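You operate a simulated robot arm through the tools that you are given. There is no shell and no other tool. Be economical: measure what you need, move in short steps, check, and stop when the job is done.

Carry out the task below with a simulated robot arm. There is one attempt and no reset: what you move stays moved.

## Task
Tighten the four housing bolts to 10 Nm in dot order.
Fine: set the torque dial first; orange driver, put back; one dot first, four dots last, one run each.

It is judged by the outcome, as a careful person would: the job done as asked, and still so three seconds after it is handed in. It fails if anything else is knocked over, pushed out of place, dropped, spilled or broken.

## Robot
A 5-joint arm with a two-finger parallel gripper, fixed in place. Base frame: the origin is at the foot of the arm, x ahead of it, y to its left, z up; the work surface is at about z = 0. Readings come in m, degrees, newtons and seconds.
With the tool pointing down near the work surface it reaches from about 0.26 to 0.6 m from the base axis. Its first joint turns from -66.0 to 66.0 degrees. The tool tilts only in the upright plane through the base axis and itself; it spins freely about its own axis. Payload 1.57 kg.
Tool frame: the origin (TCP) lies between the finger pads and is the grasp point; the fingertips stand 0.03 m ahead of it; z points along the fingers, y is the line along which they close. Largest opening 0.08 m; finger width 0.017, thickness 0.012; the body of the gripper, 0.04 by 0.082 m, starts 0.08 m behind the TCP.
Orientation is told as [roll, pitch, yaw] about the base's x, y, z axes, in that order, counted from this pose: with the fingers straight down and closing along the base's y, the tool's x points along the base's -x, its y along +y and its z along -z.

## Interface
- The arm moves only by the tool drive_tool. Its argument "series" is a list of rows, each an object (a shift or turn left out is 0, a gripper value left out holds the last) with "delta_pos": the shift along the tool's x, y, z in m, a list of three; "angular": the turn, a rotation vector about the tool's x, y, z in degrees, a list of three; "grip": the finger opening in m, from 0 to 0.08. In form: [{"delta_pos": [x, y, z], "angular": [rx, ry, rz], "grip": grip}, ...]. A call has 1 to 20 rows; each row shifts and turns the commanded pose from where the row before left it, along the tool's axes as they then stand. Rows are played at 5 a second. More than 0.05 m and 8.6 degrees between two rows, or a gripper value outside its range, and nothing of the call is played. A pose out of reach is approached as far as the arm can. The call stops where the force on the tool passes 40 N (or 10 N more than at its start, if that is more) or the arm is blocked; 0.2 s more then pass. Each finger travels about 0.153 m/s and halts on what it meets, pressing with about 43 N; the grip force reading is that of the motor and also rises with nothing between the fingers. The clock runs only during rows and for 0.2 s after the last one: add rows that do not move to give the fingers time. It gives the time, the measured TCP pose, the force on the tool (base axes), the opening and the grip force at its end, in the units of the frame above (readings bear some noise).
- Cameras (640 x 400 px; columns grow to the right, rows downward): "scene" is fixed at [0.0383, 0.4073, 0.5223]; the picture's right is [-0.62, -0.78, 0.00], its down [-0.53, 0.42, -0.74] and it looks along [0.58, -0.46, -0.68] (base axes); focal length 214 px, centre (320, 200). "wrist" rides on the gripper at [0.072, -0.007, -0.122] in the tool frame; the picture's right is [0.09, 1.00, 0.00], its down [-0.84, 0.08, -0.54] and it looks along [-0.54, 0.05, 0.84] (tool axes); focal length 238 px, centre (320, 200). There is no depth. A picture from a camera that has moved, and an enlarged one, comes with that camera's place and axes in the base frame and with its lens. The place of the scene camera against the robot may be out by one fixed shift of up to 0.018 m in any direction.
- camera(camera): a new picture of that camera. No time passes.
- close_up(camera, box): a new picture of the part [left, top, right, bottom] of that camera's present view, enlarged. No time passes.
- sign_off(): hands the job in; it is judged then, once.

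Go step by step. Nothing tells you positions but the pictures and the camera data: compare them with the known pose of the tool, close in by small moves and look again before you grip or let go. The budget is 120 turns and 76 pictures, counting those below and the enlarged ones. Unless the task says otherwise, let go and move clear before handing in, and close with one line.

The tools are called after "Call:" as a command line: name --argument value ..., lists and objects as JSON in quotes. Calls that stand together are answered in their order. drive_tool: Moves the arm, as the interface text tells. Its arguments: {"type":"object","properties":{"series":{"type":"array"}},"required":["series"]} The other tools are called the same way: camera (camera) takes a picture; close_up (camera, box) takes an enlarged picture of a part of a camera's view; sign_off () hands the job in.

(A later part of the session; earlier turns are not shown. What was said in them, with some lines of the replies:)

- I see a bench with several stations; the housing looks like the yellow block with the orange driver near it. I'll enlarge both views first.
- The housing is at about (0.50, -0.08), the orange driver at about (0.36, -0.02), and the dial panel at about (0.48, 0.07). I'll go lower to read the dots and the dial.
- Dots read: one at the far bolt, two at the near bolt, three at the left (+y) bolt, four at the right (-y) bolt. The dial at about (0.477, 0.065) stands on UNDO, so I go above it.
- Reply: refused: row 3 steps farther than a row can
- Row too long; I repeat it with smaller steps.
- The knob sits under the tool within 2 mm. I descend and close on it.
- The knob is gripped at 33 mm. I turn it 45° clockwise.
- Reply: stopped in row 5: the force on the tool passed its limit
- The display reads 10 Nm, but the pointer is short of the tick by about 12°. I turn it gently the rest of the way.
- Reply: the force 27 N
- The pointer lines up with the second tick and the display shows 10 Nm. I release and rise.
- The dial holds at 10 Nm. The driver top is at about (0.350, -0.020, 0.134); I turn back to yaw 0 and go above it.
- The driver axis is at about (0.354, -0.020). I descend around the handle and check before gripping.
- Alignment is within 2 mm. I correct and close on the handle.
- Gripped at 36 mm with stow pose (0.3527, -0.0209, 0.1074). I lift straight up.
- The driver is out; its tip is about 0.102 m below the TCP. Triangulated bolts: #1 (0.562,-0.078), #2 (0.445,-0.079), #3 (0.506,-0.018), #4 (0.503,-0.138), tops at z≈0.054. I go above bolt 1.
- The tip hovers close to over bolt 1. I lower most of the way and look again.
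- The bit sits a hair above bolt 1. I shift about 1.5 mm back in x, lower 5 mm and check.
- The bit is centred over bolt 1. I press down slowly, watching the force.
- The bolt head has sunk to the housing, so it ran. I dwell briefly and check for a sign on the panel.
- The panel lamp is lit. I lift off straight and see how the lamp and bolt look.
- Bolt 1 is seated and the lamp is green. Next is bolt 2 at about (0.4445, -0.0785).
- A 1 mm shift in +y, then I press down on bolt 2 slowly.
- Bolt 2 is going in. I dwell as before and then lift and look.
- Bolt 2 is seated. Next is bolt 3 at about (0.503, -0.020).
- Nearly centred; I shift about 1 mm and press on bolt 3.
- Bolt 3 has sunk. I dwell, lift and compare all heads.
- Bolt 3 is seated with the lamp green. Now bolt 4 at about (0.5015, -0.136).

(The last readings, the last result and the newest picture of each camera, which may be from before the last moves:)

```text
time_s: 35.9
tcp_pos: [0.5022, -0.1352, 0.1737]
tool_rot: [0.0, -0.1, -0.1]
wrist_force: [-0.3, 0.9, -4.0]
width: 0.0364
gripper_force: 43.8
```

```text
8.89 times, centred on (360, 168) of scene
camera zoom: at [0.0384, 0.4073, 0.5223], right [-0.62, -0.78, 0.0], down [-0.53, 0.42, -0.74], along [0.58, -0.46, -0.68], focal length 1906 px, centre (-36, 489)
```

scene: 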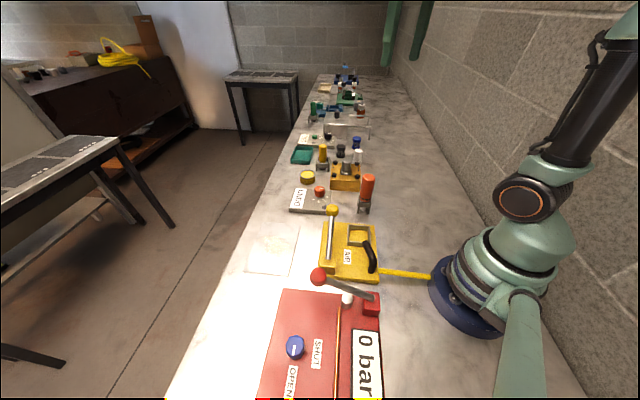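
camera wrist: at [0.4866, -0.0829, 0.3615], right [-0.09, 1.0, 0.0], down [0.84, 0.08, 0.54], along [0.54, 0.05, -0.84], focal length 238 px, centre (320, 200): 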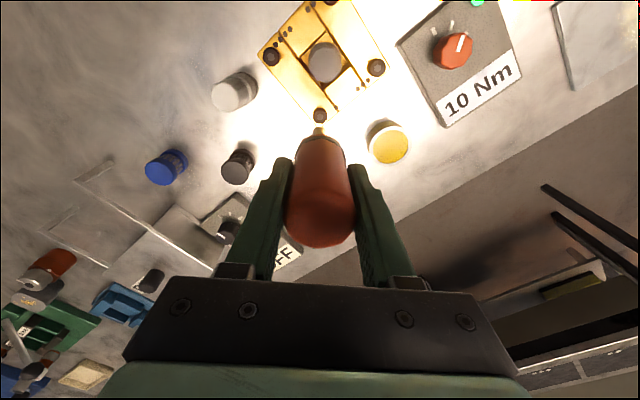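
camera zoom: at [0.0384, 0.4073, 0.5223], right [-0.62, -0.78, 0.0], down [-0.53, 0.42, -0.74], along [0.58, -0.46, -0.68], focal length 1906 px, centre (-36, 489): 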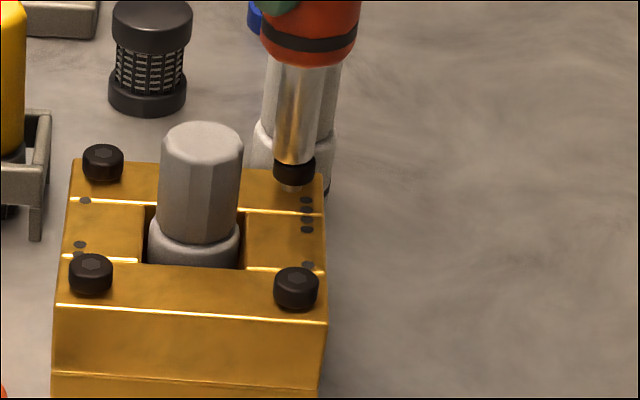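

Well aligned over bolt 4; I press slowly.

Call:
drive_tool --series '[{"delta_pos": [0, 0, 0.0015]}, {"delta_pos": [0, 0, 0.0015]}, {"delta_pos": [0, 0, 0.0015]}, {"delta_pos": [0, 0, 0.001]}, {}]'

Call:
close_up --camera "scene" --box '[330, 145, 390, 190]'

```text
time_s: 37.1
tcp_pos: [0.5021, -0.1338, 0.1683]
tool_rot: [-0.2, -0.2, -0.1]
wrist_force: [-2.2, -0.2, 6.0]
width: 0.0363
gripper_force: 42.7
```

```text
8.89 times, centred on (360, 168) of scene
camera zoom: at [0.0383, 0.4073, 0.5223], right [-0.62, -0.78, 0.0], down [-0.53, 0.42, -0.74], along [0.58, -0.46, -0.68], focal length 1906 px, centre (-36, 489)
```

zoom: 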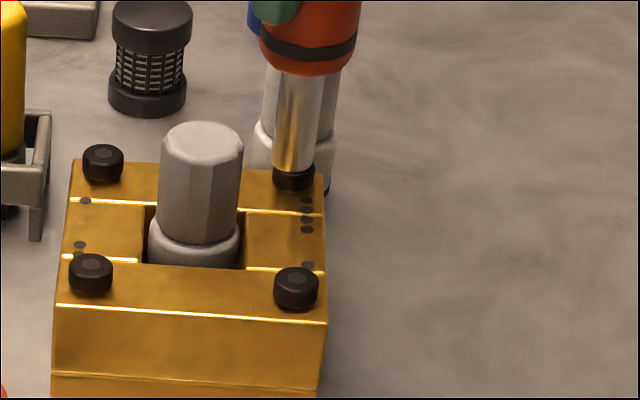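

Bolt 4 has sunk too. I dwell, lift and check.

Call:
drive_tool --series '[{}, {}, {}, {}, {}, {"delta_pos": [0, 0, -0.005]}, {"delta_pos": [0, 0, -0.015]}, {"delta_pos": [0, 0, -0.025]}, {"delta_pos": [0, 0, -0.025]}, {}]'

Call:
close_up --camera "scene" --box '[320, 145, 380, 215]'

```text
time_s: 39.3
tcp_pos: [0.5018, -0.1348, 0.2389]
tool_rot: [0.0, -0.1, -0.1]
wrist_force: [0.7, 0.1, -4.7]
width: 0.0365
gripper_force: 42.8
```

```text
5.71 times, centred on (350, 180) of scene
camera zoom: at [0.0384, 0.4073, 0.5223], right [-0.62, -0.78, 0.0], down [-0.53, 0.42, -0.74], along [0.58, -0.46, -0.68], focal length 1226 px, centre (149, 314)
```

zoom: 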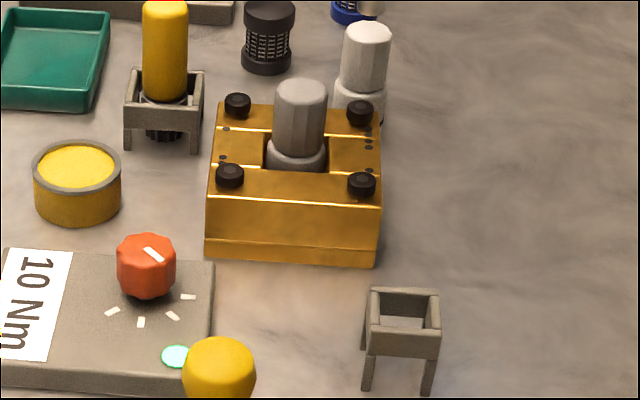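

All four are seated with the lamp green. Now back over the stand at (0.353, -0.0205).

Call:
drive_tool --series '[{"delta_pos": [0.0298, 0.0229, 0]}, {"delta_pos": [0.0298, 0.0229, 0]}, {"delta_pos": [0.0298, 0.0229, 0]}, {"delta_pos": [0.0298, 0.0229, 0]}, {"delta_pos": [0.0298, 0.0229, 0]}, {}, {"delta_pos": [0, 0, 0.03]}, {"delta_pos": [0, 0, 0.025]}, {}, {}]'

Call:
close_up --camera "wrist" --box '[270, 60, 370, 140]'

Call:
close_up --camera "scene" --box '[340, 160, 400, 220]'

```text
time_s: 41.5
tcp_pos: [0.3506, -0.0212, 0.1831]
tool_rot: [0.0, -0.2, 0.0]
wrist_force: [0.3, 0.0, -4.1]
width: 0.0366
gripper_force: 42.9
```

```text
5.00 times, centred on (320, 100) of wrist
camera zoom: at [0.2779, -0.0259, 0.3043], right [-0.09, 1.0, 0.0], down [0.84, 0.08, 0.54], along [0.54, 0.05, -0.84], focal length 1192 px, centre (320, 700)
```

zoom: 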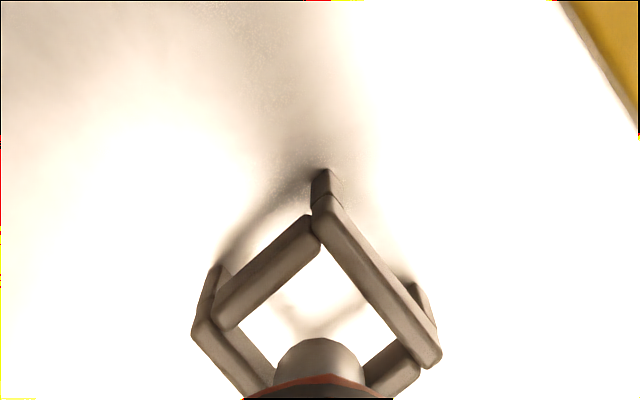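

```text
6.67 times, centred on (370, 190) of scene
camera zoom: at [0.0384, 0.4073, 0.5223], right [-0.62, -0.78, 0.0], down [-0.53, 0.42, -0.74], along [0.58, -0.46, -0.68], focal length 1430 px, centre (-13, 267)
```

zoom: 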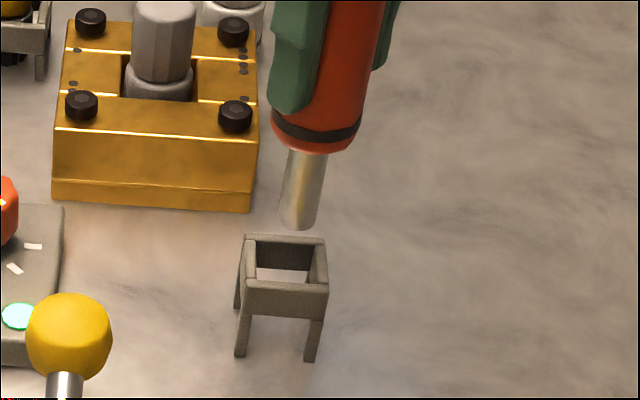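

The bit lines up with the stand within about 1.5 mm. I correct x and lower into it.

Call:
drive_tool --series '[{"delta_pos": [-0.0015, 0, 0.01]}, {"delta_pos": [0, 0, 0.015]}, {"delta_pos": [0, 0, 0.015]}, {"delta_pos": [0, 0, 0.01]}, {"delta_pos": [0, 0, 0.01]}, {}]'

Call:
close_up --camera "wrist" --box '[270, 60, 370, 180]'

Call:
close_up --camera "scene" --box '[340, 160, 400, 220]'

```text
time_s: 42.9
tcp_pos: [0.354, -0.0207, 0.1217]
tool_rot: [0.0, -0.2, -0.2]
wrist_force: [-0.4, -0.2, -4.7]
width: 0.0366
gripper_force: 43.0
```

```text
3.33 times, centred on (320, 120) of wrist
camera zoom: at [0.2814, -0.0262, 0.2436], right [-0.09, 1.0, 0.0], down [0.84, 0.08, 0.54], along [0.54, 0.05, -0.84], focal length 794 px, centre (320, 467)
```

zoom: 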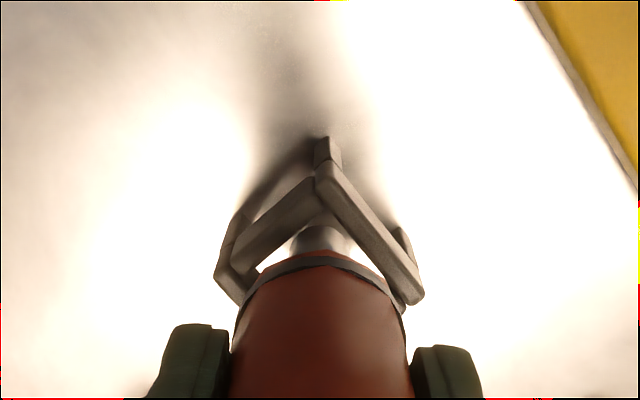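

```text
6.67 times, centred on (370, 190) of scene
camera zoom: at [0.0384, 0.4073, 0.5223], right [-0.62, -0.78, 0.0], down [-0.53, 0.42, -0.74], along [0.58, -0.46, -0.68], focal length 1430 px, centre (-13, 267)
```

zoom: 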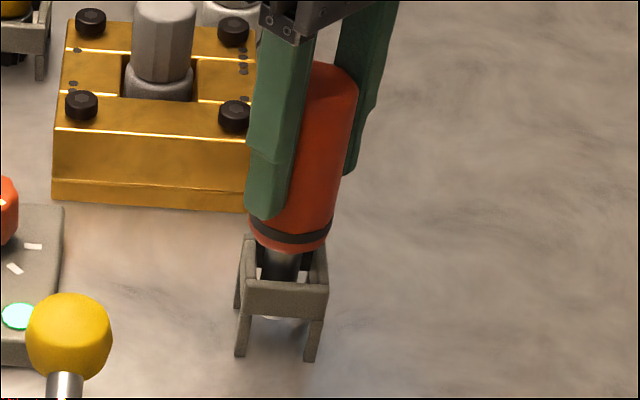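

The bit is inside the stand. I lower the last 14 mm in small steps.

Call:
drive_tool --series '[{"delta_pos": [0, 0, 0.004]}, {"delta_pos": [0, 0, 0.003]}, {"delta_pos": [0, 0, 0.003]}, {"delta_pos": [0, 0, 0.002]}, {"delta_pos": [0, 0, 0.002]}, {}]'

Call:
close_up --camera "scene" --box '[340, 160, 400, 220]'

```text
time_s: 44.3
tcp_pos: [0.3537, -0.0215, 0.1081]
tool_rot: [0.1, -0.2, -0.1]
wrist_force: [0.0, -0.2, -4.7]
width: 0.0365
gripper_force: 43.0
```

```text
6.67 times, centred on (370, 190) of scene
camera zoom: at [0.0384, 0.4073, 0.5223], right [-0.62, -0.78, 0.0], down [-0.53, 0.42, -0.74], along [0.58, -0.46, -0.68], focal length 1430 px, centre (-13, 267)
```

zoom: 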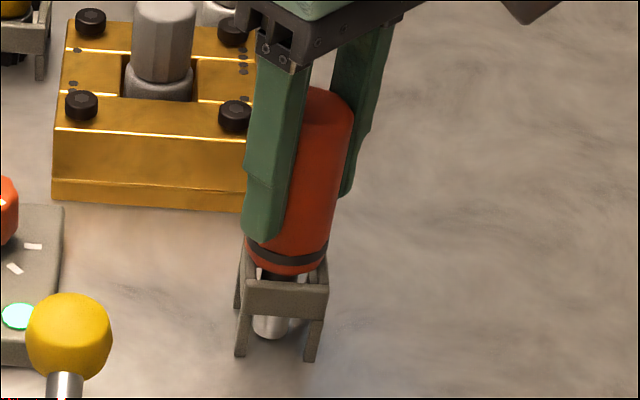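

It is still hanging, so I lower a few more half-millimetre steps until it is carried.

Call:
drive_tool --series '[{"delta_pos": [0, 0, 0.0007]}, {"delta_pos": [0, 0, 0.0007]}, {}]'

```text
time_s: 45.1
tcp_pos: [0.3543, -0.0209, 0.107]
tool_rot: [0.0, -0.3, -0.1]
wrist_force: [0.6, 1.0, -3.8]
width: 0.0366
gripper_force: 43.5
```

Call:
drive_tool --series '[{"delta_pos": [0, 0, 0.0007]}, {"delta_pos": [0, 0, 0.0007]}, {}]'

```text
time_s: 45.9
tcp_pos: [0.3547, -0.0206, 0.1058]
tool_rot: [-0.1, -0.3, -0.1]
wrist_force: [-8.1, 3.3, 31.7]
width: 0.0368
gripper_force: 42.7
```

It now stands on the stand. I relieve the pressure, then open gently.

Call:
drive_tool --series '[{"delta_pos": [0.0003, 0, -0.0007]}, {}, {"grip": 0.045}, {}, {"grip": 0.08}, {}, {}]'

Call:
close_up --camera "scene" --box '[340, 160, 400, 220]'

Call:
camera --camera "wrist"

```text
time_s: 47.5
tcp_pos: [0.354, -0.0207, 0.1072]
tool_rot: [0.0, -0.2, -0.1]
wrist_force: [0.4, -0.9, 0.9]
width: 0.0798
gripper_force: 0.0
```

```text
6.67 times, centred on (370, 190) of scene
camera zoom: at [0.0383, 0.4073, 0.5223], right [-0.62, -0.78, 0.0], down [-0.53, 0.42, -0.74], along [0.58, -0.46, -0.68], focal length 1430 px, centre (-13, 267)
```

zoom: 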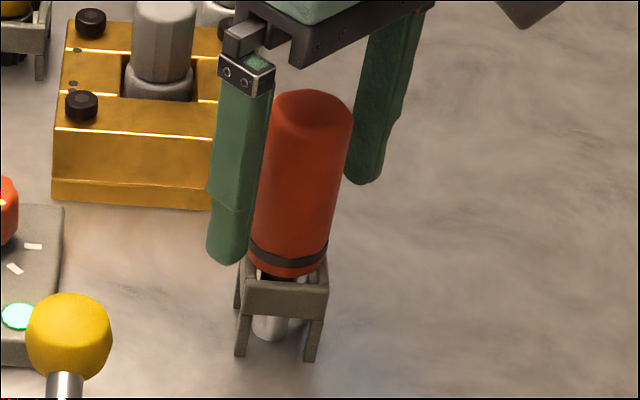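

```text
22 pictures are left
camera wrist: at [0.2813, -0.0262, 0.228], right [-0.09, 1.0, 0.0], down [0.84, 0.08, 0.54], along [0.54, 0.05, -0.84], focal length 238 px, centre (320, 200)
```

wrist: 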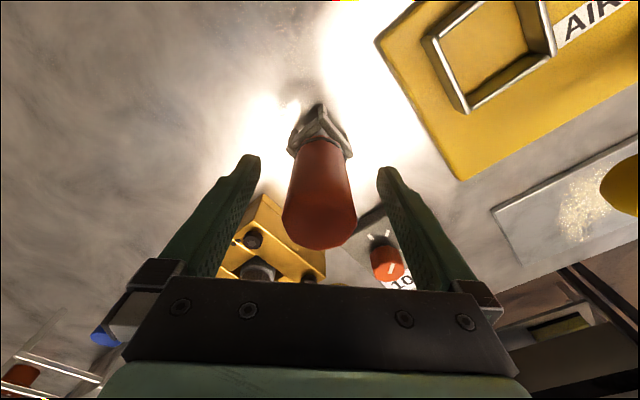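

The driver stands upright in its stand. I rise straight up and take a last look.

Call:
drive_tool --series '[{"delta_pos": [0, 0, -0.03]}, {"delta_pos": [0, 0, -0.04]}, {"delta_pos": [0, 0, -0.04]}, {"delta_pos": [0, 0, -0.04]}, {"delta_pos": [0, 0, -0.04]}, {}, {}]'

Call:
close_up --camera "scene" --box '[290, 130, 400, 225]'

Call:
camera --camera "wrist"

```text
time_s: 49.1
tcp_pos: [0.3529, -0.0202, 0.2943]
tool_rot: [0.0, -0.2, -0.2]
wrist_force: [-0.2, 0.3, 0.9]
width: 0.0801
gripper_force: 0.0
```

```text
4.21 times, centred on (345, 178) of scene
camera zoom: at [0.0383, 0.4073, 0.5223], right [-0.62, -0.78, 0.0], down [-0.53, 0.42, -0.74], along [0.58, -0.46, -0.68], focal length 903 px, centre (215, 295)
```

zoom: 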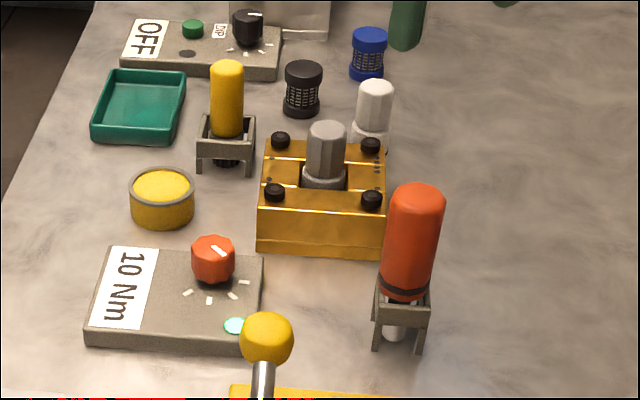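

```text
20 pictures are left
camera wrist: at [0.2802, -0.0254, 0.4167], right [-0.09, 1.0, 0.0], down [0.84, 0.08, 0.54], along [0.54, 0.05, -0.84], focal length 238 px, centre (320, 200)
```

wrist: 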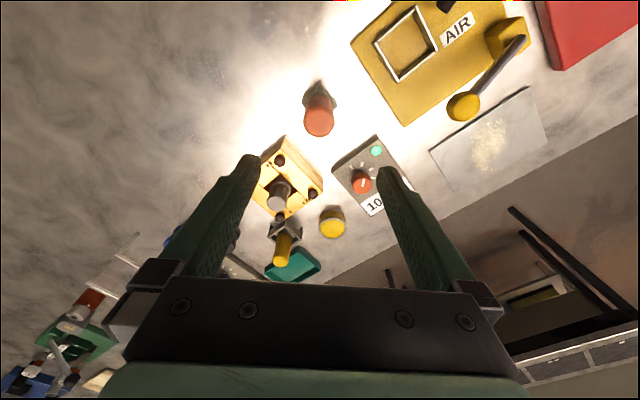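

All four bolts are seated, the dial shows 10 Nm with its lamp green, the driver is back upright in its stand and nothing else has moved. I hand in.

Call:
sign_off

```text
The job is handed in.
```

The torque dial was set to 10 Nm first. The four housing bolts were then tightened in dot order, one run each, and the orange driver is back in its stand.
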